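You operate a simulated robot arm through the tools that you are given. There is no shell and no other tool. Be economical: measure what you need, move in short steps, check, and stop when the job is done.

The job below is to be done with a simulated two-armed robot. You get a single attempt, and the scene is never put back.

TASK
Put the purple pad in carton C, fold its flaps and clip it.
Fine: the pads lie in the cool box, shut it again; use the orange clip.

The check looks at the end state, three seconds after you hand in, the way a careful person would. Anything else that was tipped, shoved, dropped, spilled or broken makes it a failure. Flat cloth is picked up by pressing the open fingertips on it (5 to 10 N) and closing them slowly along it; thin cloth reads only 2 to 8 mm in the jaws.

THE ROBOT
Two 7-joint arms with fingered hands on one trunk, on a base that drives. Base frame: it is fixed to the floor where the robot stands at the start and does not move with it; the origin is under the middle of the robot, x ahead of it, y to its left, z up. Units: mm, degrees, N and s.
The left shoulder is at the start at [72, 157, 1109], the right one opposite. With the tool pointing down near the work surface each hand reaches from about 100 to 820 mm from the robot's upright axis, wherever it stands, measured 20 degrees to its own side. Places, roughly: back flap of carton c [500, 400, 900]; carton c [400, 500, 700]; carton c inside [400, 500, 700]; cool box lid [700, 100, 800]; front flap of carton c [300, 600, 900]. Payload 4 kg a hand.
The tool frame of a hand sits at the grasp point between the pads (the TCP): z along the fingers, y along the line on which they close. The tips reach 30 mm beyond it. The gripper opens to 104 mm. The gripper's body begins 35 mm behind the TCP. The gripper is a hand of 3 fingers: y runs from the thumb to the fingers, the wrist lies at [-15, -104, -178] in the tool frame, and closing takes about 1.5 s.
Orientation is that of the tool frame in the base frame, as [roll, pitch, yaw] about the fixed x, y, z axes, in that order (R = Rz(yaw) Ry(pitch) Rx(roll)). With the fingers straight down and the wrist toward the robot, the tool's x, y and z point along [0, 1, 0], [1, 0, 0] and [0, 0, -1] of the base frame.

THE INTERFACE
- The arms move only by the tool jog_arm. It takes "left_commands", "right_commands" or both (then of equal length, played together; a hand with none holds still); each is a list that holds one entry, the list of rows, each a list of 6 numbers: the turn, a rotation vector about the base's x, y, z in units of 4 degrees (1.0 is 4 degrees), then the shift along the base's x, y, z in units of 50 mm (1.0 is 50 mm). In form: [[[wx, wy, wz, x, y, z], ...]]. A call has 1 to 20 rows; each row shifts and turns the commanded pose from where the row before left it. "left_grip" and "right_grip" are, for a hand that has rows, the opening, from 0 (shut) to 1 (fully open), set as the call begins (left out, the last holds). A call with a number of a shift or a turn outside -1 to 1 is refused whole. Each row takes 0.2 s and may step no farther than 50 mm and 8.6 degrees from the row before; otherwise, or with a gripper value out of range, the whole call is refused. A pose out of reach is approached as far as the arm can. The call stops where the force on the tool passes 80 N (or 10 N more than at its start, if that is more) or the arm is blocked; 0.2 s more then pass. The fingers move at their own pace (about 153 mm/s each) and stop on an object; they squeeze with about 23 N. The grip force told is the motor's: it shows also when the fingers shut on nothing. Time passes only in rows, and 0.2 s behind the last, so rows that do not move let the fingers close. It gives the time, the measured TCP pose, the force on the tool (base axes), the opening and the grip force at its end, in the units of the frame above (readings bear some noise), with the torque about the TCP (base axes, N m) and any sound that the robot's microphone picked up.
- Cameras (640 x 400 px; columns grow to the right, rows downward): "scene" is now at [128.1, 45.1, 1329]; the picture's right is [0.50, -0.87, 0.00], its down [-0.57, -0.33, -0.76] and it looks along [0.66, 0.38, -0.66] (base axes); focal length 214 px, centre (320, 200). "left" rides on the left gripper at [-64, -94, -117] in its tool frame; the picture's right is [-0.72, -0.33, 0.61], its down [0.64, -0.65, 0.40] and it looks along [0.27, 0.68, 0.68] (tool axes); focal length 238 px, centre (320, 200). "right" rides on the right gripper at [64, -94, -117] in its tool frame; the picture's right is [-0.72, 0.33, -0.61], its down [-0.64, -0.65, 0.41] and it looks along [-0.27, 0.68, 0.68] (tool axes); focal length 238 px, centre (320, 200). There is no depth. A picture from a camera that has moved, and an enlarged one, comes with that camera's place and axes in the base frame and with its lens.
- capture(camera): a new picture of that camera. No time passes.
- move_column(by): slides the trunk up (or, below 0, down) by that many mm; the arms and the scene camera ride with it, the base frame stays. It gives what a move gives, with no picture.
- steer(legs): drives the robot by 1 to 6 legs, each [ahead, left, turn to the left] in mm, mm and degrees, along the robot's own axes; the way and the turn of a leg run together, so that a leg with both is an arc; at most 1500 mm and 180 degrees a leg. The arms and the cameras ride along, it lands a little off, and it stops where it bumps. It gives what a move gives.
- set_fingers(index, middle, thumb_bend, thumb_turn, hand): sets how far each is bent, from 0 (flat) to 1 (curled in); at 0.3 the hand is open as for a grip, at 0.7 the pads meet at the TCP. One left out holds its place. A second passes; each finger stops where it meets its share of the squeeze, and holds until it gets a number again. A gripper value or a shape takes the hand back. It gives what a move gives, with no picture; readings hold the bend of each and the force on the fingers (four entries, about 0 where the hand has none), thumb and palm. thumb_turn goes from beside the hand (0) to across from the fingers (1), as for a grip.
- set_grasp(shape, hand): the hand has 3 fingers and takes this shape, open, in about a second: jaw (thumb against the fingers, like two jaws); tri (thumb and two fingers); tip (a fingertip pinch); poke (one finger out to press); point (the index stretched); flat (the hand flat); cup (the hand cupped); fist (a fist). The gripper value then closes the fingers along that shape, each until it touches; the sizes above hold for jaw. It gives what a move gives, with no picture.
- pan_tilt(pan, tilt): turns the head with the scene camera to pan (to the left, within 86 degrees either way) and tilt (down, from -29 to 69), counted from straight ahead of the robot. It gives what a move gives.
- close_up(camera, box): a new picture of the part [left, top, right, bottom] of that camera's present view, enlarged. No time passes.
- sign_off(): hands the job in; it is judged then, once.

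Work in short steps. Places have to be worked out from the pictures, the camera data and where the tool is seen: move nearer, look again, correct. Check each grasp and each placing, and mend what went wrong. You have 120 turns and 100 pictures in all, those below and enlarged ones among them. Open the grippers and draw the arms clear of the work before you hand the job in, unless the task says otherwise; then end with one line.

The tools are called after "Call:" as name(argument=value, ...) on one line, values as JSON. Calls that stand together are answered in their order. jog_arm: Moves the arms, as the interface text tells. Its arguments: {"type":"object","properties":{"left_commands":{"type":"array"},"left_grip":{"type":"number"},"right_commands":{"type":"array"},"right_grip":{"type":"number"}},"required":[]} The other tools are called the same way: move_column (by) slides the trunk up or down; set_grasp (shape, hand) gives the hand a shape; set_fingers (index, middle, thumb_bend, thumb_turn, hand) moves the fingers one by one; steer (legs) drives the base; pan_tilt (pan, tilt) turns the head that bears the scene camera; capture (camera) takes a picture; close_up (camera, box) takes an enlarged picture of a part of a camera's view; sign_off () hands the job in.

At the start:

```text
time: 0.0
left_tcp_pos: [400.4, 462.9, 1127.5]
left_tool_rot: [-179.9, 0.1, 89.9]
left_force: [-0.8, 0.0, 0.6]
left_ft_torque: [0.01, -0.02, -0.02]
left_gripper_width: 103.3
left_grasp_force: 0.0
left_shape: jaw
left_bend: [0.3, 0.3, 0.3, 0.98]
left_finger forces: [0.1, 0.0, 0.0, 0.0, 0.0, 0.0]
right_tcp_pos: [546.1, 47.9, 1206.0]
right_tool_rot: [-179.9, 0.1, 90.0]
right_force: [-0.5, 0.3, 0.0]
right_ft_torque: [-0.02, 0.01, -0.01]
right_gripper_width: 103.6
right_grasp_force: 0.0
right_shape: jaw
right_bend: [0.3, 0.3, 0.3, 0.98]
right_finger forces: [0.0, 0.0, 0.0, 0.0, 0.0, 0.0]
trunk travel left (down, up): [-525.0, 415.0]
robot x, y, heading: [-0.8, -2.0, 0.0]
head pan, tilt: [29.9, 40.8]
```

scene: 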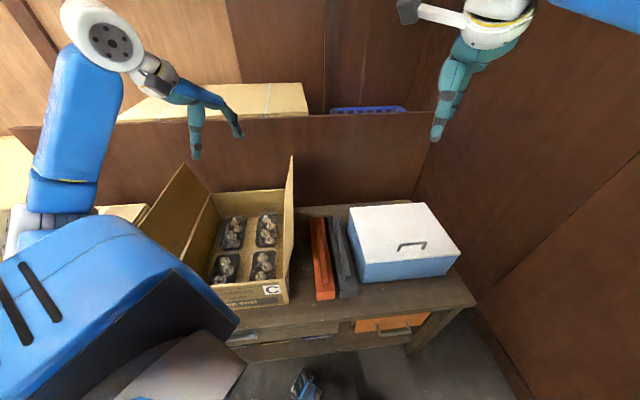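
right: 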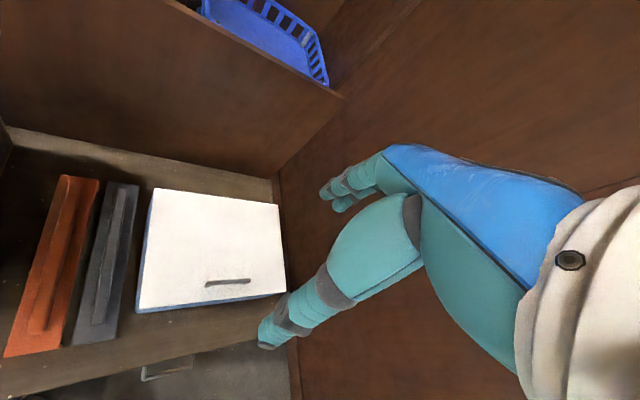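
left: 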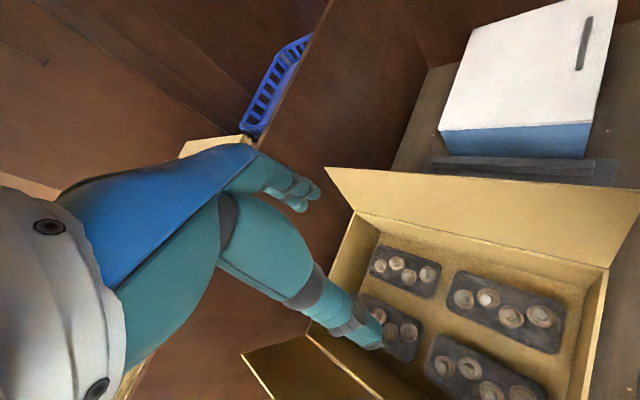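

The carton with its flaps, two long clips (orange and dark) and the cool box are in view. I'll take enlarged views to see the details first.

Call:
close_up(camera="scene", box=[290, 180, 490, 305])

Call:
close_up(camera="scene", box=[120, 150, 320, 320])

Call:
close_up(camera="right", box=[0, 120, 320, 380])

```text
3.20 times, centred on (390, 242) of scene
camera zoom: at [128.1, 45.1, 1329.0], right [0.5, -0.87, 0.0], down [-0.57, -0.33, -0.76], along [0.66, 0.38, -0.66], focal length 686 px, centre (96, 64)
```

zoom: 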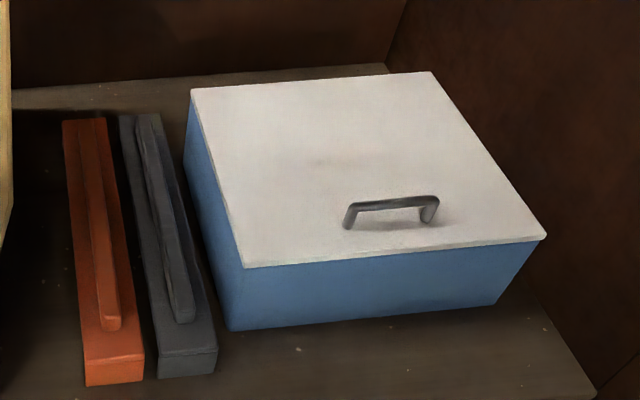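

```text
2.35 times, centred on (220, 235) of scene
camera zoom: at [128.1, 45.1, 1329.0], right [0.5, -0.87, 0.0], down [-0.57, -0.33, -0.76], along [0.66, 0.38, -0.66], focal length 505 px, centre (555, 118)
```

zoom: 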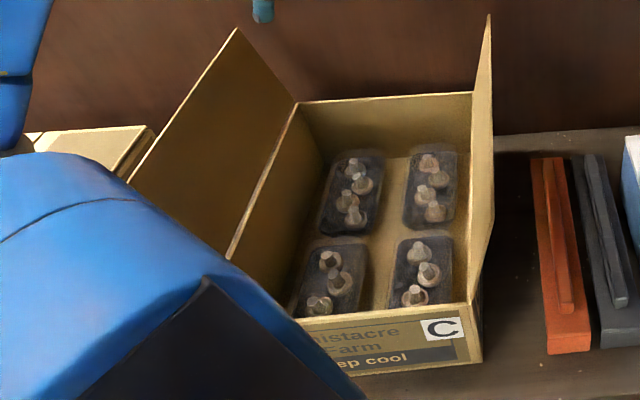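

```text
1.54 times, centred on (160, 250) of right
camera zoom: at [451.4, 110.5, 1323.1], right [0.33, -0.72, 0.61], down [-0.65, -0.64, -0.4], along [0.68, -0.27, -0.68], focal length 367 px, centre (566, 123)
```

zoom: 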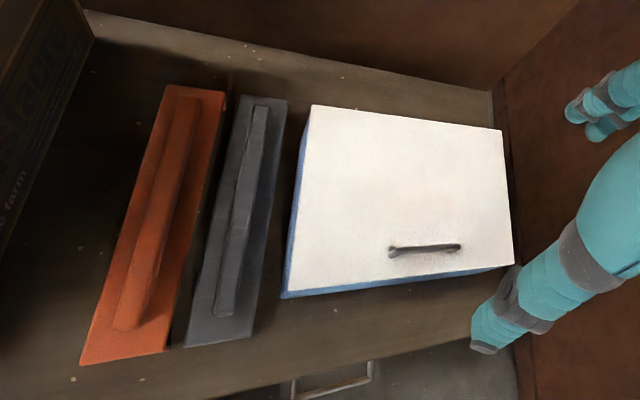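

The table is turned about 37° to the robot's left: carton centre near (408,504) with its rim at z≈800, cool box centre near (702,56) with its lid at z≈760. I'd like to turn the base to line up with it, so first I look left for clearance.

Call:
pan_tilt(pan=80, tilt=35)

Call:
capture(camera="scene")

```text
time: 1.2
left_tcp_pos: [398.4, 461.0, 1129.0]
left_tool_rot: [180.0, 0.0, 89.9]
left_force: [-0.1, 1.3, -1.0]
left_ft_torque: [-0.04, 0.0, -0.01]
left_gripper_width: 103.6
left_grasp_force: 0.0
left_shape: jaw
left_bend: [0.3, 0.3, 0.3, 0.98]
left_finger forces: [0.0, 0.0, 0.0, 0.1, 0.0, 0.0]
right_tcp_pos: [543.8, 46.5, 1206.7]
right_tool_rot: [-180.0, 0.0, 90.0]
right_force: [0.4, -0.8, -0.4]
right_ft_torque: [-0.03, 0.01, -0.01]
right_gripper_width: 103.5
right_grasp_force: 0.1
right_shape: jaw
right_bend: [0.3, 0.3, 0.3, 0.98]
right_finger forces: [0.0, 0.1, 0.1, 0.0, 0.0, 0.1]
trunk travel left (down, up): [-525.0, 415.0]
robot x, y, heading: [2.9, 0.8, 0.1]
head pan, tilt: [80.0, 35.0]
```

```text
93 pictures are left
camera scene: at [70.2, 89.8, 1337.8], right [0.98, -0.17, 0.0], down [-0.1, -0.57, -0.82], along [0.14, 0.81, -0.58], focal length 214 px, centre (320, 200)
```

scene: 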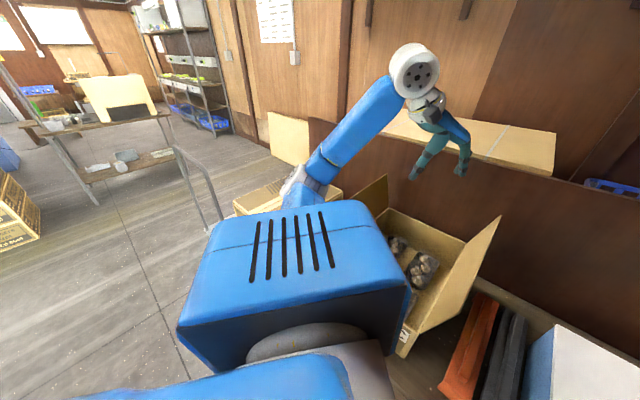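

The left side is clear. I turn the base 37° left to face the table, and point the head ahead.

Call:
steer(legs=[[0, 0, 37]])

Call:
pan_tilt(pan=0, tilt=45)

Call:
capture(camera="scene")

```text
time: 3.4
left_tcp_pos: [36.5, 609.3, 1129.4]
left_tool_rot: [-179.9, -0.1, 127.4]
left_force: [0.6, 0.2, -0.4]
left_ft_torque: [0.0, -0.01, 0.0]
left_gripper_width: 103.7
left_grasp_force: 0.0
left_shape: jaw
left_bend: [0.3, 0.3, 0.3, 0.98]
left_finger forces: [0.0, 0.0, 0.0, 0.0, 0.0, 0.0]
right_tcp_pos: [404.9, 366.5, 1206.6]
right_tool_rot: [-179.9, 0.0, 127.4]
right_force: [0.0, -0.1, -0.8]
right_ft_torque: [0.04, -0.03, -0.01]
right_gripper_width: 103.7
right_grasp_force: 0.1
right_shape: jaw
right_bend: [0.3, 0.3, 0.3, 0.98]
right_finger forces: [0.0, 0.1, 0.1, 0.0, 0.0, 0.1]
trunk travel left (down, up): [-525.0, 415.0]
robot x, y, heading: [-4.5, 2.8, 37.5]
head pan, tilt: [80.0, 35.0]
```

```text
time: 4.9
left_tcp_pos: [35.4, 607.2, 1129.2]
left_tool_rot: [179.9, -0.1, 127.4]
left_force: [0.5, 0.1, 0.4]
left_ft_torque: [0.03, 0.0, -0.02]
left_gripper_width: 103.5
left_grasp_force: 0.1
left_shape: jaw
left_bend: [0.3, 0.3, 0.3, 0.98]
left_finger forces: [0.0, 0.0, 0.0, 0.1, 0.1, 0.0]
right_tcp_pos: [403.1, 365.4, 1208.2]
right_tool_rot: [180.0, -0.2, 127.5]
right_force: [0.8, 0.5, -0.8]
right_ft_torque: [-0.01, -0.02, 0.07]
right_gripper_width: 103.7
right_grasp_force: 0.1
right_shape: jaw
right_bend: [0.3, 0.3, 0.3, 0.98]
right_finger forces: [0.1, 0.0, 0.0, 0.0, 0.1, 0.1]
trunk travel left (down, up): [-525.0, 415.0]
robot x, y, heading: [4.2, 1.1, 37.6]
head pan, tilt: [0.0, 45.0]
```

```text
92 pictures are left
camera scene: at [106.9, 84.0, 1323.0], right [0.61, -0.79, 0.0], down [-0.56, -0.43, -0.71], along [0.56, 0.43, -0.71], focal length 214 px, centre (320, 200)
```

scene: 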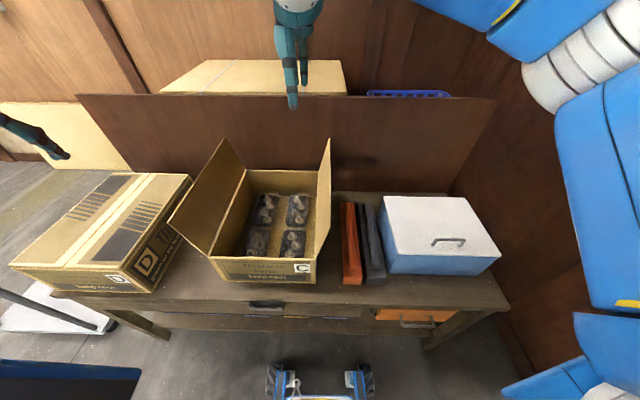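

Now the table is square to the view. I look closer at the carton with its flaps, the clips, and carton D as a possible example of a closed one.

Call:
close_up(camera="scene", box=[160, 130, 400, 290])

Call:
close_up(camera="scene", box=[0, 160, 200, 300])

Call:
close_up(camera="scene", box=[330, 180, 520, 290])

```text
2.50 times, centred on (280, 210) of scene
camera zoom: at [106.9, 84.0, 1323.0], right [0.61, -0.79, 0.0], down [-0.56, -0.43, -0.71], along [0.56, 0.43, -0.71], focal length 536 px, centre (420, 175)
```

zoom: 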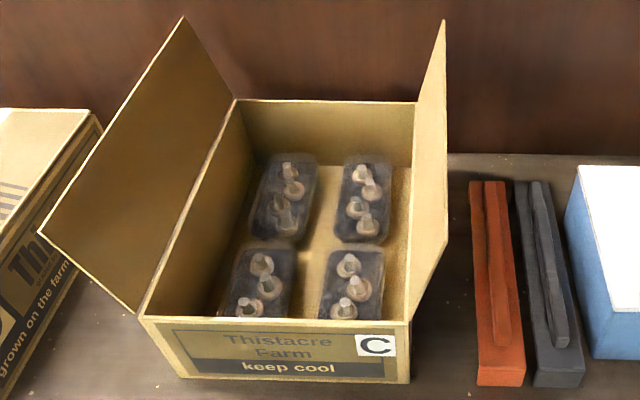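

```text
2.86 times, centred on (100, 230) of scene
camera zoom: at [106.9, 84.0, 1323.0], right [0.61, -0.79, 0.0], down [-0.56, -0.43, -0.71], along [0.56, 0.43, -0.71], focal length 613 px, centre (949, 114)
```

zoom: 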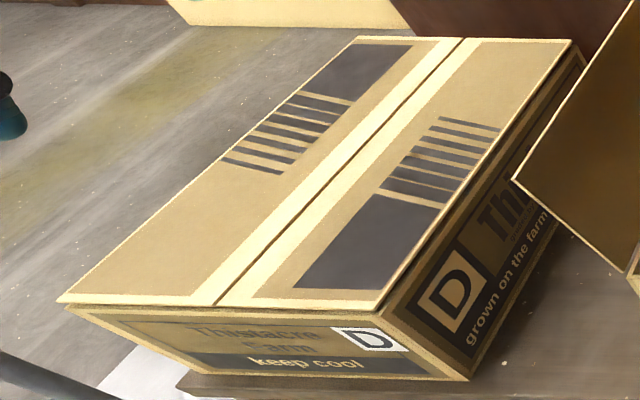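

```text
3.37 times, centred on (425, 235) of scene
camera zoom: at [106.9, 84.0, 1323.0], right [0.61, -0.79, 0.0], down [-0.56, -0.43, -0.71], along [0.56, 0.43, -0.71], focal length 722 px, centre (-34, 82)
```

zoom: 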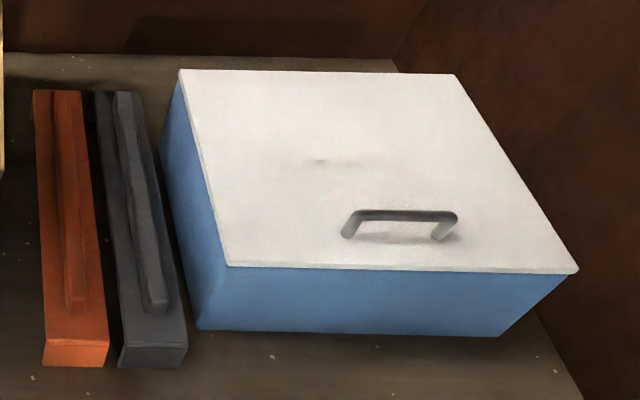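

The clips are about 310×62 mm; carton C is about 390×284. D shows that the flaps should meet at the middle. I now bring the right hand above the lid handle (table-frame away 505, left −381) and look.

Call:
jog_arm(right_commands=[[[0, 0, 0, 0.46, -0.716, -0.5], [0, 0, 0, 0.46, -0.716, -0.5], [0, 0, 0, 0.46, -0.716, -0.5], [0, 0, 0, 0.46, -0.716, -0.5], [0, 0, 0, 0.46, -0.716, -0.5], [0, 0, 0, 0.46, -0.716, -0.5], [0, 0, 0, 0.46, -0.716, -0.5], [0, 0, 0, 0.46, -0.716, -0.5], [0, 0, 0, 0.46, -0.716, -0.5], [0, 0, 0, 0.46, -0.716, -0.5]]], right_grip=0.5)

Call:
capture(camera="right")

Call:
capture(camera="scene")

```text
time: 7.1
left_tcp_pos: [36.1, 605.6, 1131.4]
left_tool_rot: [180.0, -0.2, 127.5]
left_force: [-0.5, 0.1, 0.0]
left_ft_torque: [-0.02, -0.03, -0.01]
left_gripper_width: 103.7
left_grasp_force: 0.0
left_shape: jaw
left_bend: [0.3, 0.3, 0.3, 0.98]
left_finger forces: [0.0, 0.1, 0.0, 0.0, 0.0, 0.0]
right_tcp_pos: [634.3, 5.4, 958.6]
right_tool_rot: [179.9, -0.2, 127.6]
right_force: [-0.1, 0.4, -0.1]
right_ft_torque: [0.04, -0.02, -0.01]
right_gripper_width: 52.5
right_grasp_force: 0.0
right_shape: jaw
right_bend: [0.74, 0.44, 0.69, 1.0]
right_finger forces: [0.0, 0.0, 0.1, 0.1, 0.1, 0.1]
trunk travel left (down, up): [-525.0, 415.0]
robot x, y, heading: [-0.8, 0.3, 37.7]
head pan, tilt: [0.0, 45.0]
```

```text
88 pictures are left
camera right: at [521.7, -2.0, 1075.2], right [0.7, -0.37, 0.61], down [-0.13, -0.9, -0.41], along [0.71, 0.21, -0.68], focal length 238 px, centre (320, 200)
```

right: 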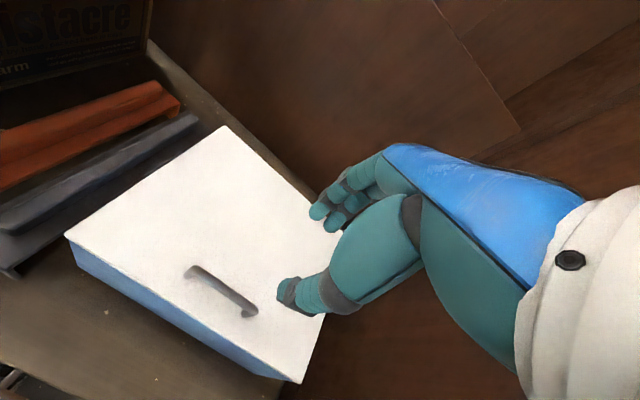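

```text
87 pictures are left
camera scene: at [107.9, 80.3, 1323.2], right [0.61, -0.79, 0.0], down [-0.56, -0.43, -0.71], along [0.56, 0.43, -0.71], focal length 214 px, centre (320, 200)
```

scene: 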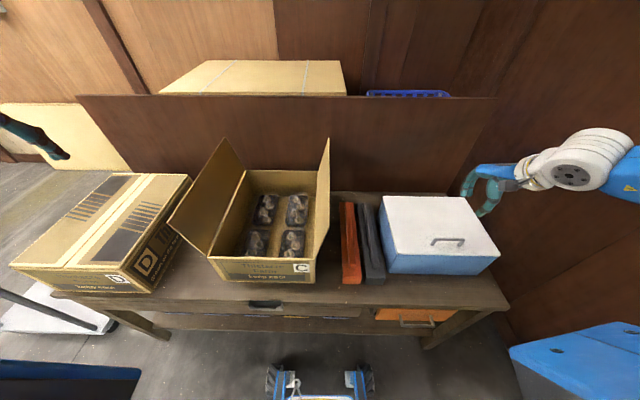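

The right camera puts the handle's middle near (624,1) with the bar at z≈790. I descend to z≈850 with the hand open and check again.

Call:
jog_arm(right_commands=[[[0, 0, 0, -0.09, -0.04, -0.72], [0, 0, 0, -0.09, -0.04, -0.72], [0, 0, 0, 0, 0, -0.72], [0, 0, 0, 0, 0, 0]]], right_grip=0.7)

Call:
close_up(camera="right", box=[100, 150, 420, 400])

Call:
close_up(camera="scene", box=[370, 140, 530, 280])

```text
time: 8.1
left_tcp_pos: [35.8, 606.2, 1131.5]
left_tool_rot: [179.9, -0.1, 127.4]
left_force: [0.2, 0.3, 0.2]
left_ft_torque: [-0.01, -0.01, 0.0]
left_gripper_width: 103.7
left_grasp_force: 0.1
left_shape: jaw
left_bend: [0.3, 0.3, 0.3, 0.98]
left_finger forces: [0.1, 0.0, 0.0, 0.0, 0.1, 0.0]
right_tcp_pos: [626.2, 2.7, 850.0]
right_tool_rot: [179.9, -0.1, 127.6]
right_force: [0.1, -0.1, 0.6]
right_ft_torque: [0.01, 0.0, 0.02]
right_gripper_width: 72.6
right_grasp_force: 0.0
right_shape: jaw
right_bend: [0.27, 0.37, 0.58, 0.99]
right_finger forces: [0.1, 0.0, 0.1, 0.0, 0.0, 0.0]
trunk travel left (down, up): [-525.0, 415.0]
robot x, y, heading: [-1.5, 2.3, 37.4]
head pan, tilt: [0.0, 45.0]
```

```text
1.60 times, centred on (260, 275) of right
camera zoom: at [511.9, -4.5, 966.9], right [0.7, -0.37, 0.61], down [-0.13, -0.9, -0.41], along [0.71, 0.2, -0.68], focal length 381 px, centre (416, 80)
```

zoom: 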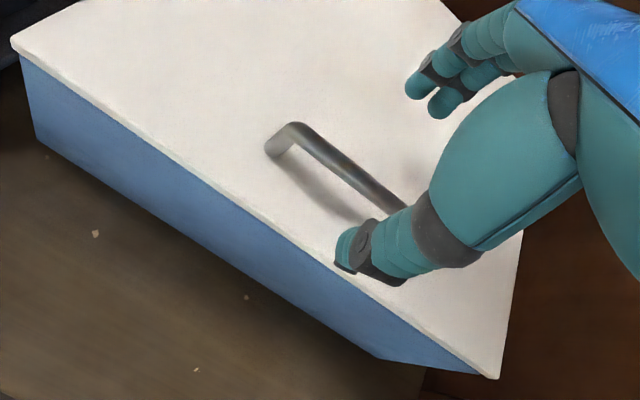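

```text
2.86 times, centred on (450, 210) of scene
camera zoom: at [107.5, 81.4, 1323.1], right [0.61, -0.79, 0.0], down [-0.56, -0.43, -0.71], along [0.56, 0.43, -0.71], focal length 613 px, centre (-51, 171)
```

zoom: 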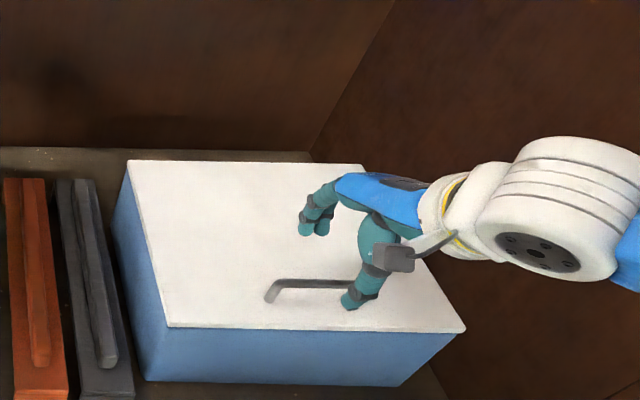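

The handle sits between the thumb and fingers as expected. I go down to z≈797 and close on it.

Call:
jog_arm(right_commands=[[[0, 0, 0, 0, 0, -0.5], [0, 0, 0, 0, 0, -0.5], [0, 0, 0, 0, 0, 0]]])

Call:
jog_arm(right_commands=[[[0, 0, 0, 0, 0, 0], [0, 0, 0, 0, 0, 0], [0, 0, 0, 0, 0, 0], [0, 0, 0, 0, 0, 0], [0, 0, 0, 0, 0, 0], [0, 0, 0, 0, 0, 0], [0, 0, 0, 0, 0, 0]]], right_grip=0.0)

Call:
close_up(camera="scene", box=[370, 140, 530, 280])

```text
time: 8.9
left_tcp_pos: [35.0, 605.8, 1130.8]
left_tool_rot: [180.0, -0.1, 127.4]
left_force: [-0.6, -0.1, -0.6]
left_ft_torque: [0.0, -0.02, -0.01]
left_gripper_width: 103.7
left_grasp_force: 0.1
left_shape: jaw
left_bend: [0.3, 0.3, 0.3, 0.98]
left_finger forces: [0.1, 0.0, 0.0, 0.0, 0.1, 0.0]
right_tcp_pos: [625.2, 3.4, 801.8]
right_tool_rot: [179.9, 0.0, 127.5]
right_force: [-0.3, 0.2, 4.5]
right_ft_torque: [0.08, -0.19, -0.01]
right_gripper_width: 72.3
right_grasp_force: 0.1
right_shape: jaw
right_bend: [0.27, 0.37, 0.58, 0.99]
right_finger forces: [0.0, 4.3, 0.1, 0.0, 0.0, 0.1]
trunk travel left (down, up): [-525.0, 415.0]
robot x, y, heading: [-1.3, -0.2, 37.3]
head pan, tilt: [0.0, 45.0]
```

```text
time: 10.5
left_tcp_pos: [36.0, 607.1, 1129.1]
left_tool_rot: [179.9, 0.0, 127.4]
left_force: [0.4, 0.3, 0.6]
left_ft_torque: [-0.01, 0.01, 0.02]
left_gripper_width: 103.7
left_grasp_force: 0.1
left_shape: jaw
left_bend: [0.3, 0.3, 0.3, 0.98]
left_finger forces: [0.0, 0.0, 0.0, 0.1, 0.1, 0.0]
right_tcp_pos: [626.0, 3.0, 800.2]
right_tool_rot: [180.0, -0.2, 127.5]
right_force: [1.4, 2.2, -0.6]
right_ft_torque: [-0.03, 0.0, -0.04]
right_gripper_width: 16.5
right_grasp_force: 23.0
right_shape: jaw
right_bend: [0.7, 0.52, 0.79, 1.0]
right_finger forces: [3.0, 0.0, 0.0, 0.0, 0.1, 0.1]
trunk travel left (down, up): [-525.0, 415.0]
robot x, y, heading: [0.9, -1.1, 37.4]
head pan, tilt: [0.0, 45.0]
```

```text
2.86 times, centred on (450, 210) of scene
camera zoom: at [108.1, 82.2, 1323.0], right [0.61, -0.79, 0.0], down [-0.56, -0.43, -0.71], along [0.56, 0.43, -0.71], focal length 613 px, centre (-51, 171)
```

zoom: 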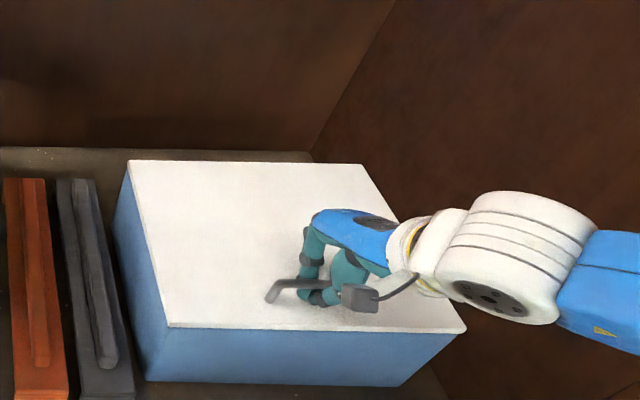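

The fingers hold the handle (width 16.5 mm, 23 N). I lift 40 mm slowly to learn whether the lid is hinged or loose.

Call:
jog_arm(right_commands=[[[0, 0, 0, 0, 0, 0.2], [0, 0, 0, 0, 0, 0.2], [0, 0, 0, 0, 0, 0.2], [0, 0, 0, 0, 0, 0.2], [0, 0, 0, 0, 0, 0]]])

Call:
close_up(camera="scene", box=[370, 140, 530, 280])

```text
time: 11.7
left_tcp_pos: [41.2, 607.9, 1128.4]
left_tool_rot: [-179.9, -0.3, 127.5]
left_force: [-1.3, 0.0, -1.0]
left_ft_torque: [0.01, 0.02, 0.0]
left_gripper_width: 103.3
left_grasp_force: 0.0
left_shape: jaw
left_bend: [0.3, 0.3, 0.3, 0.98]
left_finger forces: [0.0, 0.1, 0.0, 0.1, 0.0, 0.0]
right_tcp_pos: [628.5, 3.7, 838.2]
right_tool_rot: [-179.9, -0.2, 127.5]
right_force: [16.2, 12.4, -9.2]
right_ft_torque: [-0.05, -0.08, -0.17]
right_gripper_width: 16.3
right_grasp_force: 22.7
right_shape: jaw
right_bend: [0.7, 0.52, 0.81, 1.0]
right_finger forces: [21.8, 0.0, 0.0, 0.0, 0.0, 0.0]
trunk travel left (down, up): [-525.0, 415.0]
robot x, y, heading: [2.9, -1.0, 37.8]
head pan, tilt: [0.0, 45.0]
```

```text
2.86 times, centred on (450, 210) of scene
camera zoom: at [113.8, 84.5, 1322.3], right [0.61, -0.79, 0.0], down [-0.57, -0.43, -0.7], along [0.56, 0.43, -0.71], focal length 613 px, centre (-51, 171)
```

zoom: 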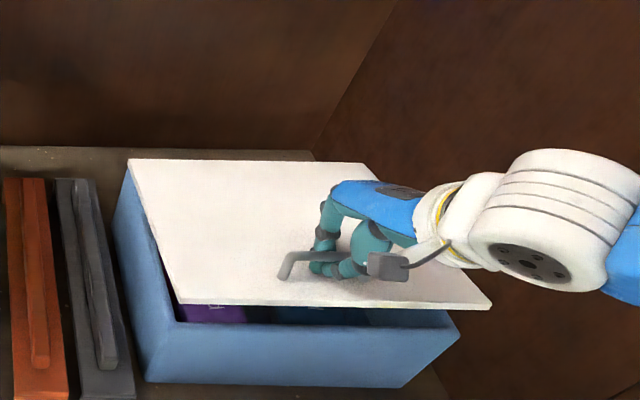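

The lid is hinged along its back edge (about away 716, z≈757), and a purple pad shows at the left inside. I follow the hinge arc up to about 50°, tilting the hand a little with it.

Call:
jog_arm(right_commands=[[[0, 0, 0, 0.11, 0.085, 0], [-0.381, 0.496, 0, 0.135, 0.104, 0.35], [-0.381, 0.496, 0, 0.135, 0.104, 0.35], [-0.381, 0.496, 0, 0.182, 0.14, 0.32], [-0.381, 0.496, 0, 0.182, 0.14, 0.32], [-0.381, 0.496, 0, 0.222, 0.171, 0.265], [-0.381, 0.496, 0, 0.222, 0.171, 0.265], [-0.381, 0.496, 0, 0.254, 0.195, 0.215], [-0.381, 0.496, 0, 0.254, 0.195, 0.215], [0, 0, 0, 0, 0, 0]]])

Call:
capture(camera="scene")

```text
time: 13.9
left_tcp_pos: [40.7, 606.1, 1131.1]
left_tool_rot: [-179.9, -0.2, 127.5]
left_force: [0.2, 0.6, 0.2]
left_ft_torque: [0.03, 0.02, 0.02]
left_gripper_width: 103.8
left_grasp_force: 0.1
left_shape: jaw
left_bend: [0.3, 0.3, 0.3, 0.98]
left_finger forces: [0.1, 0.0, 0.0, 0.0, 0.0, 0.1]
right_tcp_pos: [712.6, 67.3, 952.5]
right_tool_rot: [-159.9, -0.2, 127.6]
right_force: [7.1, 2.1, -14.4]
right_ft_torque: [-0.09, -0.08, -0.05]
right_gripper_width: 16.4
right_grasp_force: 22.9
right_shape: jaw
right_bend: [0.7, 0.52, 0.81, 1.0]
right_finger forces: [16.0, 0.0, 0.0, 0.0, 0.0, 0.0]
trunk travel left (down, up): [-525.0, 415.0]
robot x, y, heading: [-3.7, -0.8, 37.5]
head pan, tilt: [0.0, 45.0]
```

```text
82 pictures are left
camera scene: at [114.4, 81.8, 1322.3], right [0.61, -0.79, 0.0], down [-0.57, -0.43, -0.7], along [0.56, 0.43, -0.71], focal length 214 px, centre (320, 200)
```

scene: 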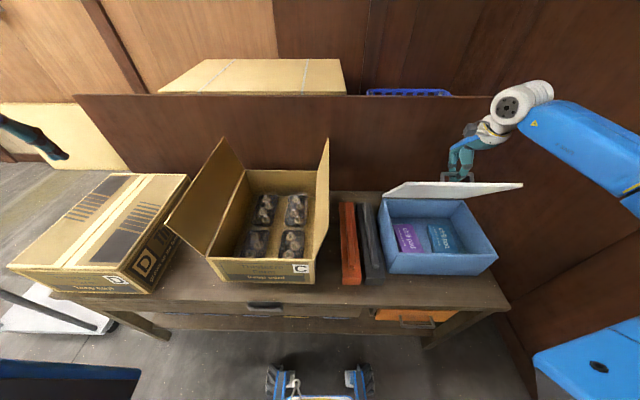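

The lid opens well, showing a purple and a teal pad side by side. I carry on along the arc to about 80°.

Call:
jog_arm(right_commands=[[[-0.381, 0.496, 0, 0.286, 0.219, 0.16], [-0.381, 0.496, 0, 0.286, 0.219, 0.16], [-0.381, 0.496, 0, 0.298, 0.229, 0.09], [-0.381, 0.496, 0, 0.298, 0.229, 0.09], [-0.381, 0.496, 0, 0.306, 0.235, 0.03], [-0.381, 0.496, 0, 0.306, 0.235, 0.03], [0, 0, 0, 0, 0, 0]]])

Call:
close_up(camera="scene", box=[330, 100, 550, 280])

```text
time: 15.5
left_tcp_pos: [41.3, 605.6, 1130.7]
left_tool_rot: [-180.0, -0.5, 127.4]
left_force: [0.1, 0.5, -0.5]
left_ft_torque: [0.05, -0.01, 0.01]
left_gripper_width: 103.6
left_grasp_force: 0.1
left_shape: jaw
left_bend: [0.3, 0.3, 0.3, 0.98]
left_finger forces: [0.1, 0.1, 0.1, 0.1, 0.1, 0.0]
right_tcp_pos: [765.0, 106.7, 973.3]
right_tool_rot: [-151.1, -0.2, 127.5]
right_force: [6.3, -4.7, -18.9]
right_ft_torque: [-0.12, -0.12, -0.02]
right_gripper_width: 16.7
right_grasp_force: 23.1
right_shape: jaw
right_bend: [0.7, 0.52, 0.81, 1.0]
right_finger forces: [17.8, 0.0, 0.1, 0.0, 0.0, 0.0]
right hand out of reach, approached as far as the arm can: row 4, 5, 6
trunk travel left (down, up): [-525.0, 415.0]
robot x, y, heading: [-1.2, 4.3, 37.5]
head pan, tilt: [0.0, 45.0]
```

```text
2.22 times, centred on (440, 190) of scene
camera zoom: at [116.0, 81.1, 1322.2], right [0.61, -0.79, 0.0], down [-0.57, -0.43, -0.7], along [0.56, 0.43, -0.71], focal length 477 px, centre (53, 222)
```

zoom: 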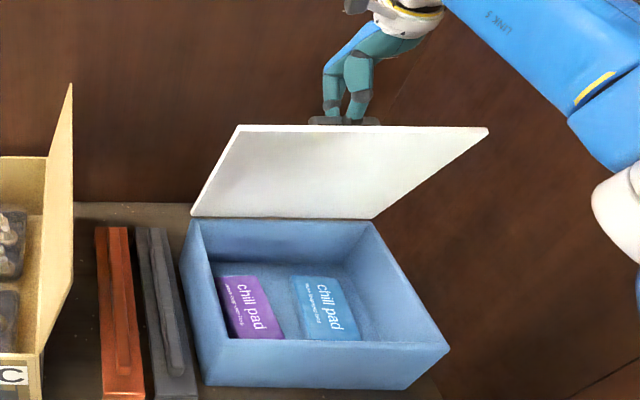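

The arm ran out of reach at about 67° because of the tilt. I straighten the hand again, which pulls the wrist back, and see where it goes.

Call:
jog_arm(right_commands=[[[0.5, -0.65, 0, 0, 0, 0], [0.5, -0.65, 0, 0, 0, 0], [0.5, -0.65, 0, 0, 0, 0], [0.5, -0.65, 0, 0, 0, 0], [0, 0, 0, 0, 0, 0]]])

```text
time: 16.7
left_tcp_pos: [42.5, 605.5, 1131.0]
left_tool_rot: [-180.0, -0.3, 127.4]
left_force: [-0.8, 0.6, -1.2]
left_ft_torque: [0.01, 0.01, 0.02]
left_gripper_width: 103.7
left_grasp_force: 0.0
left_shape: jaw
left_bend: [0.3, 0.3, 0.3, 0.98]
left_finger forces: [0.0, 0.0, 0.0, 0.0, 0.0, 0.0]
right_tcp_pos: [763.5, 105.7, 973.7]
right_tool_rot: [-161.8, -0.3, 127.4]
right_force: [6.2, -3.0, -18.9]
right_ft_torque: [-0.16, -0.08, -0.07]
right_gripper_width: 16.5
right_grasp_force: 23.5
right_shape: jaw
right_bend: [0.7, 0.52, 0.81, 1.0]
right_finger forces: [16.7, 0.0, 0.0, 0.0, 9.5, 0.0]
trunk travel left (down, up): [-525.0, 415.0]
robot x, y, heading: [1.8, 4.8, 37.7]
head pan, tilt: [0.0, 45.0]
```

The TCP held in place while straightening. I continue along the arc toward 100°, straightening further.

Call:
jog_arm(right_commands=[[[0.381, -0.496, 0, 0.254, 0.195, 0.04], [0.381, -0.496, 0, 0.254, 0.195, 0.04], [0.381, -0.496, 0, 0.254, 0.195, 0.03], [0.381, -0.496, 0, 0.309, 0.238, -0.04], [0.381, -0.496, 0, 0.309, 0.238, -0.04], [0.381, -0.496, 0, 0.293, 0.225, -0.1], [0.381, -0.496, 0, 0.293, 0.225, -0.11], [0, 0, 0, 0, 0, 0]]])

Call:
capture(camera="scene")

```text
time: 18.5
left_tcp_pos: [37.8, 603.3, 1131.6]
left_tool_rot: [179.9, -0.2, 127.4]
left_force: [-0.5, -0.3, -0.3]
left_ft_torque: [-0.01, -0.02, -0.01]
left_gripper_width: 103.8
left_grasp_force: 0.0
left_shape: jaw
left_bend: [0.3, 0.3, 0.3, 0.98]
left_finger forces: [0.0, 0.0, 0.0, 0.0, 0.0, 0.0]
right_tcp_pos: [844.7, 168.8, 975.1]
right_tool_rot: [-177.1, -0.2, 127.4]
right_force: [-0.7, -9.1, 1.5]
right_ft_torque: [-0.84, 1.07, 0.06]
right_gripper_width: 17.1
right_grasp_force: 23.0
right_shape: jaw
right_bend: [0.7, 0.52, 0.72, 1.0]
right_finger forces: [8.0, 0.0, 0.0, 0.1, 62.3, 0.1]
right hand out of reach, approached as far as the arm can: row 7
trunk travel left (down, up): [-525.0, 415.0]
robot x, y, heading: [-2.0, -0.5, 37.7]
head pan, tilt: [0.0, 45.0]
```

```text
80 pictures are left
camera scene: at [109.3, 79.3, 1323.2], right [0.61, -0.79, 0.0], down [-0.56, -0.43, -0.71], along [0.56, 0.43, -0.71], focal length 214 px, centre (320, 200)
```

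scene: 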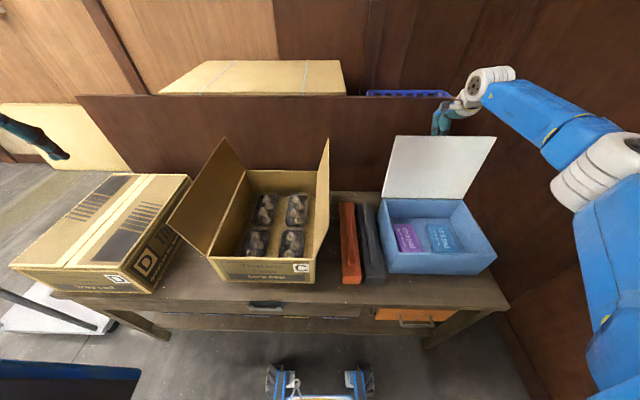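

The lid stands at about 93°, and the thumb is being pinched against it. I ease the grip slightly open, still around the bar, to see whether the lid stays up by itself.

Call:
jog_arm(right_commands=[[[0, 0, 0, 0, 0, 0], [0, 0, 0, 0, 0, 0], [0, 0, 0, 0, 0, 0]]], right_grip=0.35)

Call:
close_up(camera="scene", box=[330, 80, 550, 280])

Call:
capture(camera="right")

```text
time: 19.3
left_tcp_pos: [36.2, 607.8, 1130.0]
left_tool_rot: [179.8, -0.1, 127.6]
left_force: [-0.4, -0.9, 0.2]
left_ft_torque: [-0.01, 0.01, -0.01]
left_gripper_width: 103.8
left_grasp_force: 0.1
left_shape: jaw
left_bend: [0.3, 0.3, 0.3, 0.98]
left_finger forces: [0.0, 0.1, 0.0, 0.1, 0.1, 0.0]
right_tcp_pos: [843.6, 172.3, 975.9]
right_tool_rot: [-177.0, -0.2, 127.5]
right_force: [0.0, 0.8, -0.5]
right_ft_torque: [-0.08, 0.05, -0.01]
right_gripper_width: 36.0
right_grasp_force: 0.1
right_shape: jaw
right_bend: [0.74, 0.51, 0.73, 1.0]
right_finger forces: [0.1, 0.0, 0.0, 0.1, 2.5, 0.0]
trunk travel left (down, up): [-525.0, 415.0]
robot x, y, heading: [-2.8, 0.0, 37.5]
head pan, tilt: [0.0, 45.0]
```

```text
2.00 times, centred on (440, 180) of scene
camera zoom: at [108.2, 83.4, 1322.9], right [0.61, -0.79, 0.0], down [-0.56, -0.43, -0.71], along [0.56, 0.43, -0.71], focal length 429 px, centre (80, 240)
```

zoom: 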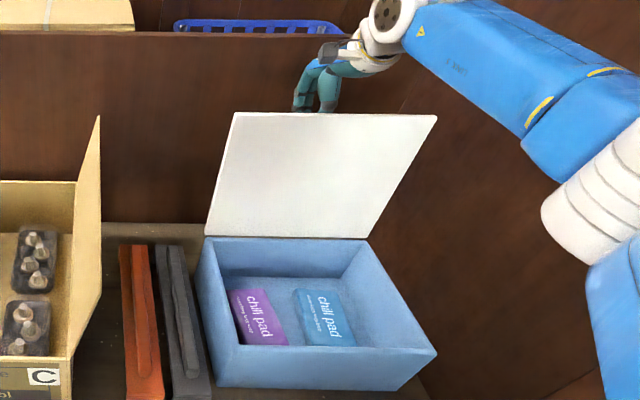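

```text
78 pictures are left
camera right: at [734.9, 169.6, 1096.4], right [0.72, -0.35, 0.59], down [-0.14, -0.92, -0.37], along [0.68, 0.18, -0.71], focal length 238 px, centre (320, 200)
```

right: 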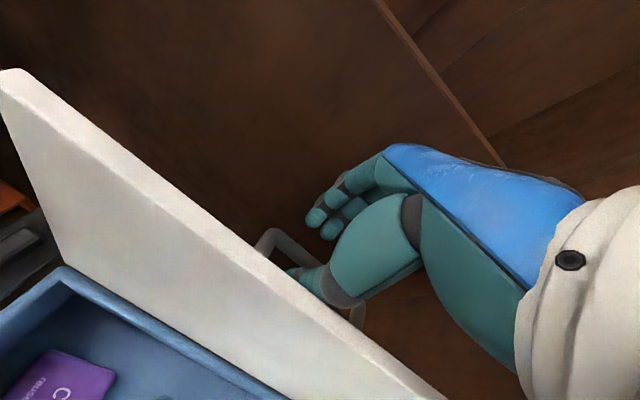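

The lid stays with no load on the hand. I raise the hand straight up out of the handle gap slowly.

Call:
jog_arm(right_commands=[[[0, 0, 0, 0, 0, 0.3], [0, 0, 0, 0, 0, 0.3], [0, 0, 0, 0, 0, 0.4], [0, 0, 0, 0, 0, 0.4], [0, 0, 0, 0, 0, 0.4], [0, 0, 0, 0, 0, 0]]])

Call:
capture(camera="scene")

```text
time: 20.7
left_tcp_pos: [37.4, 607.4, 1129.7]
left_tool_rot: [179.9, -0.1, 127.5]
left_force: [0.5, 0.1, -0.7]
left_ft_torque: [0.05, -0.01, 0.04]
left_gripper_width: 103.7
left_grasp_force: 0.0
left_shape: jaw
left_bend: [0.3, 0.3, 0.3, 0.98]
left_finger forces: [0.0, 0.1, 0.1, 0.0, 0.0, 0.1]
right_tcp_pos: [843.8, 171.7, 1044.0]
right_tool_rot: [-179.5, 0.0, 127.5]
right_force: [0.6, -0.3, 0.3]
right_ft_torque: [0.0, -0.01, -0.01]
right_gripper_width: 36.3
right_grasp_force: 0.0
right_shape: jaw
right_bend: [0.74, 0.51, 0.73, 1.0]
right_finger forces: [0.0, 0.0, 0.0, 0.0, 0.0, 0.1]
right hand out of reach, approached as far as the arm can: row 5
trunk travel left (down, up): [-525.0, 415.0]
robot x, y, heading: [1.9, -1.0, 37.5]
head pan, tilt: [0.0, 45.0]
```

```text
77 pictures are left
camera scene: at [108.6, 82.9, 1322.9], right [0.61, -0.79, 0.0], down [-0.56, -0.43, -0.71], along [0.56, 0.43, -0.71], focal length 214 px, centre (320, 200)
```

scene: 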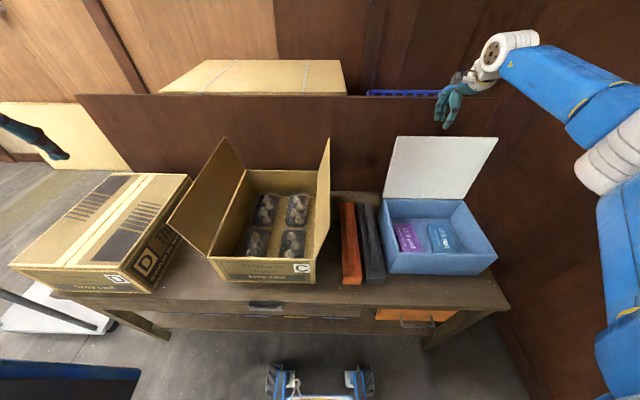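

The lid stays open on its own. The purple pad is at about away 526–645, left −280…−350 (70×119 mm). To clear the lid's edge (z≈1004) on the way back, I raise the trunk 80 mm first.

Call:
move_column(by=80)

```text
time: 21.9
left_tcp_pos: [37.7, 607.5, 1210.4]
left_tool_rot: [179.8, 0.0, 127.4]
left_force: [0.0, 0.5, 0.0]
left_ft_torque: [0.0, 0.01, -0.02]
left_gripper_width: 103.6
left_grasp_force: 0.0
left_shape: jaw
left_bend: [0.3, 0.3, 0.3, 0.98]
left_finger forces: [0.0, 0.0, 0.2, 0.0, 0.2, 0.0]
right_tcp_pos: [844.1, 171.9, 1124.4]
right_tool_rot: [-179.5, -0.2, 127.4]
right_force: [-0.3, 0.0, 0.3]
right_ft_torque: [0.01, 0.0, 0.01]
right_gripper_width: 36.3
right_grasp_force: 0.1
right_shape: jaw
right_bend: [0.74, 0.51, 0.73, 1.0]
right_finger forces: [0.0, 0.0, 0.0, 0.0, 0.0, 0.1]
trunk travel left (down, up): [-605.0, 335.0]
robot x, y, heading: [3.3, 0.7, 37.7]
head pan, tilt: [0.0, 45.0]
```

Now I bring the hand back over the pad while turning it 90° so it will close across the pad's width.

Call:
jog_arm(right_commands=[[[0, 0, 0, -0.375, -0.129, 0], [0, 0, 0, -0.375, -0.129, 0], [0, 0, 0, -0.375, -0.129, 0], [0, 0, 1, -0.375, -0.129, 0], [0, 0, 1, -0.375, -0.129, 0], [0, 0, 1, -0.375, -0.129, 0], [0, 0, 1, -0.375, -0.129, 0], [0, 0, 1, -0.375, -0.129, 0], [0, 0, 1, -0.375, -0.129, 0], [0, 0, 1, -0.375, -0.129, 0], [0, 0, 1, 0, 0, 0], [0, 0, 1, 0, 0, 0], [0, 0, 1, 0, 0, 0], [0, 0, 1, 0, 0, 0], [0, 0, 1, 0, 0, 0], [0, 0, 1, 0, 0, 0], [0, 0, 1, 0, 0, 0], [0, 0, 1, 0, 0, 0], [0, 0, 1, 0, 0, 0], [0, 0, 1, 0, 0, 0]]], right_grip=0.92)

Call:
jog_arm(right_commands=[[[0, 0, 1, 0, 0, -0.5], [0, 0, 1, 0, 0, -0.5], [0, 0, 1, 0, 0, -0.5], [0, 0, 1, 0, 0, -0.5], [0, 0, 1, 0, 0, -0.5], [0, 0, 0.4, 0, 0, -0.5], [0, 0, 0, 0, 0, 0]]])

Call:
capture(camera="right")

Call:
capture(camera="scene")

```text
time: 26.1
left_tcp_pos: [35.4, 605.7, 1210.2]
left_tool_rot: [179.9, 0.0, 127.5]
left_force: [0.0, -0.2, 0.2]
left_ft_torque: [-0.01, 0.0, -0.01]
left_gripper_width: 103.7
left_grasp_force: 0.0
left_shape: jaw
left_bend: [0.3, 0.3, 0.3, 0.98]
left_finger forces: [0.1, 0.0, 0.1, 0.0, 0.1, 0.0]
right_tcp_pos: [683.7, 115.6, 1124.3]
right_tool_rot: [-179.5, -0.2, 149.3]
right_force: [-0.7, 0.3, -0.1]
right_ft_torque: [-0.02, 0.0, -0.01]
right_gripper_width: 95.6
right_grasp_force: 0.0
right_shape: jaw
right_bend: [0.31, 0.31, 0.32, 0.98]
right_finger forces: [0.1, 0.0, 0.0, 0.1, 0.0, 0.0]
right hand out of reach, approached as far as the arm can: row 9, 10, 11, 12, 13, 14, 15, 16, 17, 18, 19, 20
trunk travel left (down, up): [-605.0, 335.0]
robot x, y, heading: [0.3, 0.3, 37.4]
head pan, tilt: [0.0, 45.0]
```

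```text
time: 27.6
left_tcp_pos: [35.0, 607.6, 1210.2]
left_tool_rot: [179.9, -0.1, 127.4]
left_force: [-0.3, -1.3, -0.9]
left_ft_torque: [0.01, 0.0, 0.04]
left_gripper_width: 103.7
left_grasp_force: 0.0
left_shape: jaw
left_bend: [0.3, 0.3, 0.3, 0.98]
left_finger forces: [0.1, 0.0, 0.0, 0.0, 0.0, 0.1]
right_tcp_pos: [671.4, 114.4, 1129.3]
right_tool_rot: [-179.3, -0.5, 151.0]
right_force: [0.1, 1.1, -0.4]
right_ft_torque: [0.02, 0.03, 0.0]
right_gripper_width: 95.3
right_grasp_force: 0.1
right_shape: jaw
right_bend: [0.31, 0.31, 0.32, 0.98]
right_finger forces: [0.1, 0.1, 0.0, 0.0, 0.0, 0.1]
right hand out of reach, approached as far as the arm can: row 1, 2, 3, 4, 5, 6
trunk travel left (down, up): [-605.0, 335.0]
robot x, y, heading: [-0.1, -4.1, 37.3]
head pan, tilt: [0.0, 45.0]
```

```text
76 pictures are left
camera right: at [571.3, 63.4, 1246.9], right [0.8, -0.06, 0.6], down [0.24, -0.88, -0.4], along [0.56, 0.46, -0.69], focal length 238 px, centre (320, 200)
```

right: 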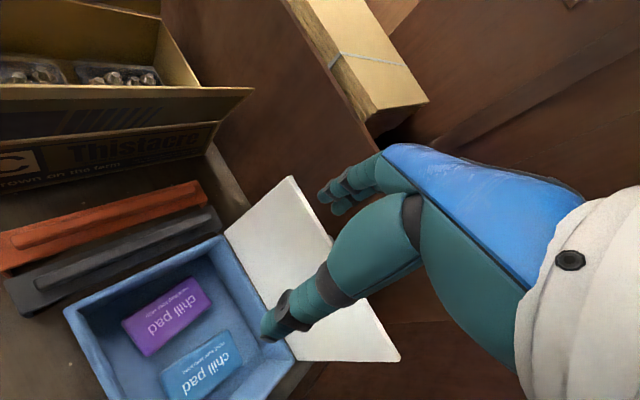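

```text
75 pictures are left
camera scene: at [108.1, 82.3, 1403.0], right [0.61, -0.79, 0.0], down [-0.56, -0.43, -0.71], along [0.56, 0.43, -0.71], focal length 214 px, centre (320, 200)
```

scene: 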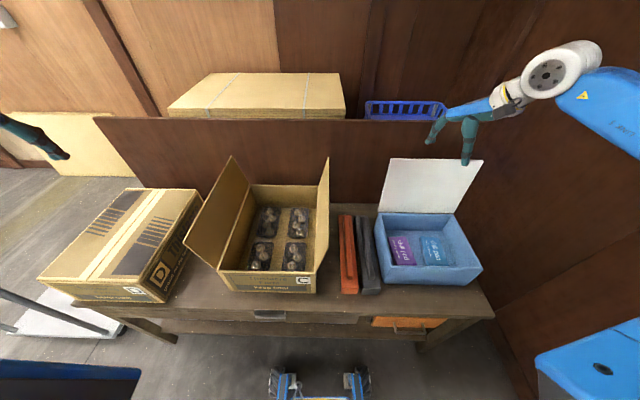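

The wrist can't turn that way at this height. The place above the pad is right, so I try turning the other way (−) from here while lowering slightly.

Call:
jog_arm(right_commands=[[[0, 0, -1, -0.25, -0.2, -0.6], [0, 0, -1, 0, 0, -0.6], [0, 0, -1, 0, 0, -0.6], [0, 0, -1, 0, 0, -0.6], [0, 0, -1, 0, 0, -0.6], [0, 0, -1, 0, 0, 0], [0, 0, -1, 0, 0, 0], [0, 0, -1, 0, 0, 0], [0, 0, -1, 0, 0, 0], [0, 0, -1, 0, 0, 0], [0, 0, -1, 0, 0, 0], [0, 0, -1, 0, 0, 0], [0, 0, -1, 0, 0, 0], [0, 0, -1, 0, 0, 0], [0, 0, -1, 0, 0, 0], [0, 0, -1, 0, 0, 0], [0, 0, -1, 0, 0, 0], [0, 0, -1, 0, 0, 0], [0, 0, -1, 0, 0, 0], [0, 0, -1, 0, 0, 0]]])

```text
time: 31.9
left_tcp_pos: [37.2, 607.1, 1210.5]
left_tool_rot: [179.9, -0.1, 127.3]
left_force: [-0.2, 0.9, 0.3]
left_ft_torque: [-0.02, -0.02, -0.02]
left_gripper_width: 103.7
left_grasp_force: 0.0
left_shape: jaw
left_bend: [0.3, 0.3, 0.3, 0.98]
left_finger forces: [0.0, 0.0, 0.1, 0.0, 0.0, 0.0]
right_tcp_pos: [659.0, 105.8, 979.3]
right_tool_rot: [-179.4, -0.6, 70.9]
right_force: [0.7, 0.2, 0.3]
right_ft_torque: [0.01, -0.03, 0.0]
right_gripper_width: 95.5
right_grasp_force: 0.1
right_shape: jaw
right_bend: [0.31, 0.31, 0.32, 0.98]
right_finger forces: [0.0, 0.0, 0.0, 0.0, 0.0, 0.0]
trunk travel left (down, up): [-605.0, 335.0]
robot x, y, heading: [1.6, 0.9, 37.4]
head pan, tilt: [0.0, 45.0]
```

That direction works. I finish the turn to yaw ≈37.5° and look.

Call:
jog_arm(right_commands=[[[0, 0, -1, 0, 0, 0], [0, 0, -1, 0, 0, 0], [0, 0, -1, 0, 0, 0], [0, 0, -1, 0, 0, 0], [0, 0, -1, 0, 0, -0.3], [0, 0, -1, 0, 0, -0.5], [0, 0, -1, 0, 0, -0.5], [0, 0, -1, 0, 0, -0.5], [0, 0, -0.35, 0, 0, -0.5], [0, 0, 0, 0, 0, 0]]])

Call:
capture(camera="right")

Call:
close_up(camera="scene", box=[320, 140, 520, 310])

```text
time: 34.0
left_tcp_pos: [35.5, 605.7, 1209.2]
left_tool_rot: [179.9, -0.2, 127.4]
left_force: [0.3, 1.4, 0.7]
left_ft_torque: [0.01, -0.01, 0.01]
left_gripper_width: 103.7
left_grasp_force: 0.0
left_shape: jaw
left_bend: [0.3, 0.3, 0.3, 0.98]
left_finger forces: [0.0, 0.0, 0.1, 0.1, 0.0, 0.1]
right_tcp_pos: [659.0, 103.8, 863.8]
right_tool_rot: [-179.5, -0.6, 37.6]
right_force: [0.0, 0.3, 0.6]
right_ft_torque: [0.02, 0.04, 0.01]
right_gripper_width: 95.4
right_grasp_force: 0.0
right_shape: jaw
right_bend: [0.31, 0.31, 0.32, 0.98]
right_finger forces: [0.0, 0.0, 0.0, 0.1, 0.0, 0.1]
trunk travel left (down, up): [-605.0, 335.0]
robot x, y, heading: [0.3, 1.1, 37.4]
head pan, tilt: [0.0, 45.0]
```

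```text
74 pictures are left
camera right: at [652.7, 216.6, 981.8], right [-0.37, -0.7, 0.6], down [-0.91, 0.13, -0.4], along [0.21, -0.7, -0.69], focal length 238 px, centre (320, 200)
```

right: 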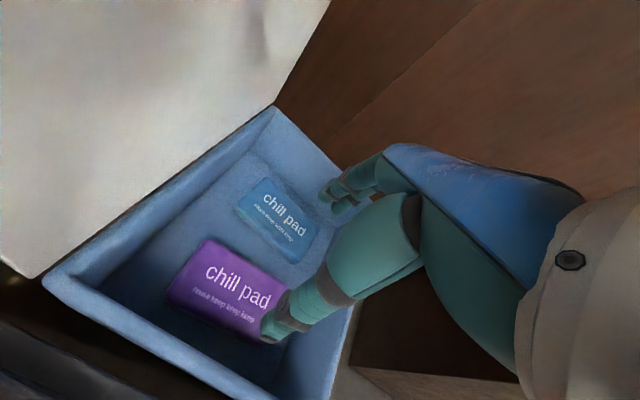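

```text
2.35 times, centred on (420, 225) of scene
camera zoom: at [107.7, 82.9, 1403.0], right [0.61, -0.79, 0.0], down [-0.56, -0.43, -0.71], along [0.56, 0.43, -0.71], focal length 505 px, centre (85, 141)
```

zoom: 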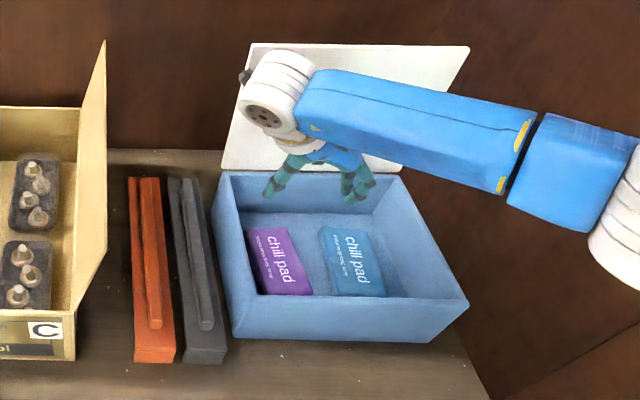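

From both cameras the pad is centred near away 584, left −313, top z≈680; the hand is almost right over it. I shift 6 mm and go down to z≈710, watching force.

Call:
jog_arm(right_commands=[[[0, 0, 0, -0.07, 0.1, -0.5], [0, 0, 0, 0, 0, -0.5], [0, 0, 0, 0, 0, -0.5], [0, 0, 0, 0, 0, -0.5], [0, 0, 0, 0, 0, -0.5], [0, 0, 0, 0, 0, -0.5], [0, 0, 0, 0, 0, 0]]])

Call:
capture(camera="right")

Call:
close_up(camera="scene", box=[320, 140, 520, 310])

```text
time: 35.6
left_tcp_pos: [35.7, 607.8, 1209.8]
left_tool_rot: [179.9, 0.0, 127.4]
left_force: [-0.6, 0.8, -0.1]
left_ft_torque: [0.0, 0.03, -0.02]
left_gripper_width: 103.6
left_grasp_force: 0.1
left_shape: jaw
left_bend: [0.3, 0.3, 0.3, 0.98]
left_finger forces: [0.0, 0.0, 0.0, 0.2, 0.0, 0.0]
right_tcp_pos: [656.5, 109.3, 713.9]
right_tool_rot: [-179.5, -0.5, 37.5]
right_force: [-0.8, -0.1, 0.9]
right_ft_torque: [0.02, -0.01, 0.01]
right_gripper_width: 95.5
right_grasp_force: 0.1
right_shape: jaw
right_bend: [0.31, 0.31, 0.32, 0.98]
right_finger forces: [0.0, 0.0, 0.1, 0.0, 0.0, 0.0]
trunk travel left (down, up): [-605.0, 335.0]
robot x, y, heading: [-0.1, -0.1, 37.4]
head pan, tilt: [0.0, 45.0]
```

```text
72 pictures are left
camera right: at [648.1, 221.5, 831.5], right [-0.37, -0.7, 0.6], down [-0.91, 0.13, -0.4], along [0.21, -0.7, -0.69], focal length 238 px, centre (320, 200)
```

right: 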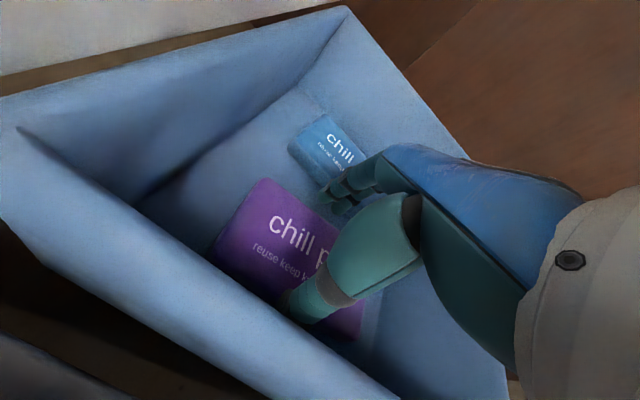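

```text
2.35 times, centred on (420, 225) of scene
camera zoom: at [107.7, 83.2, 1403.0], right [0.61, -0.79, 0.0], down [-0.56, -0.43, -0.71], along [0.56, 0.43, -0.71], focal length 505 px, centre (85, 141)
```

zoom: 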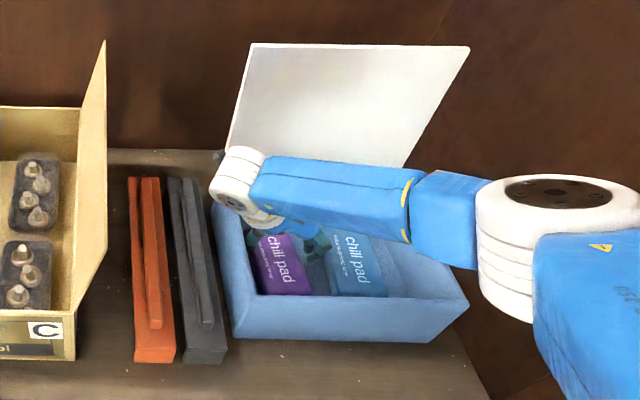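

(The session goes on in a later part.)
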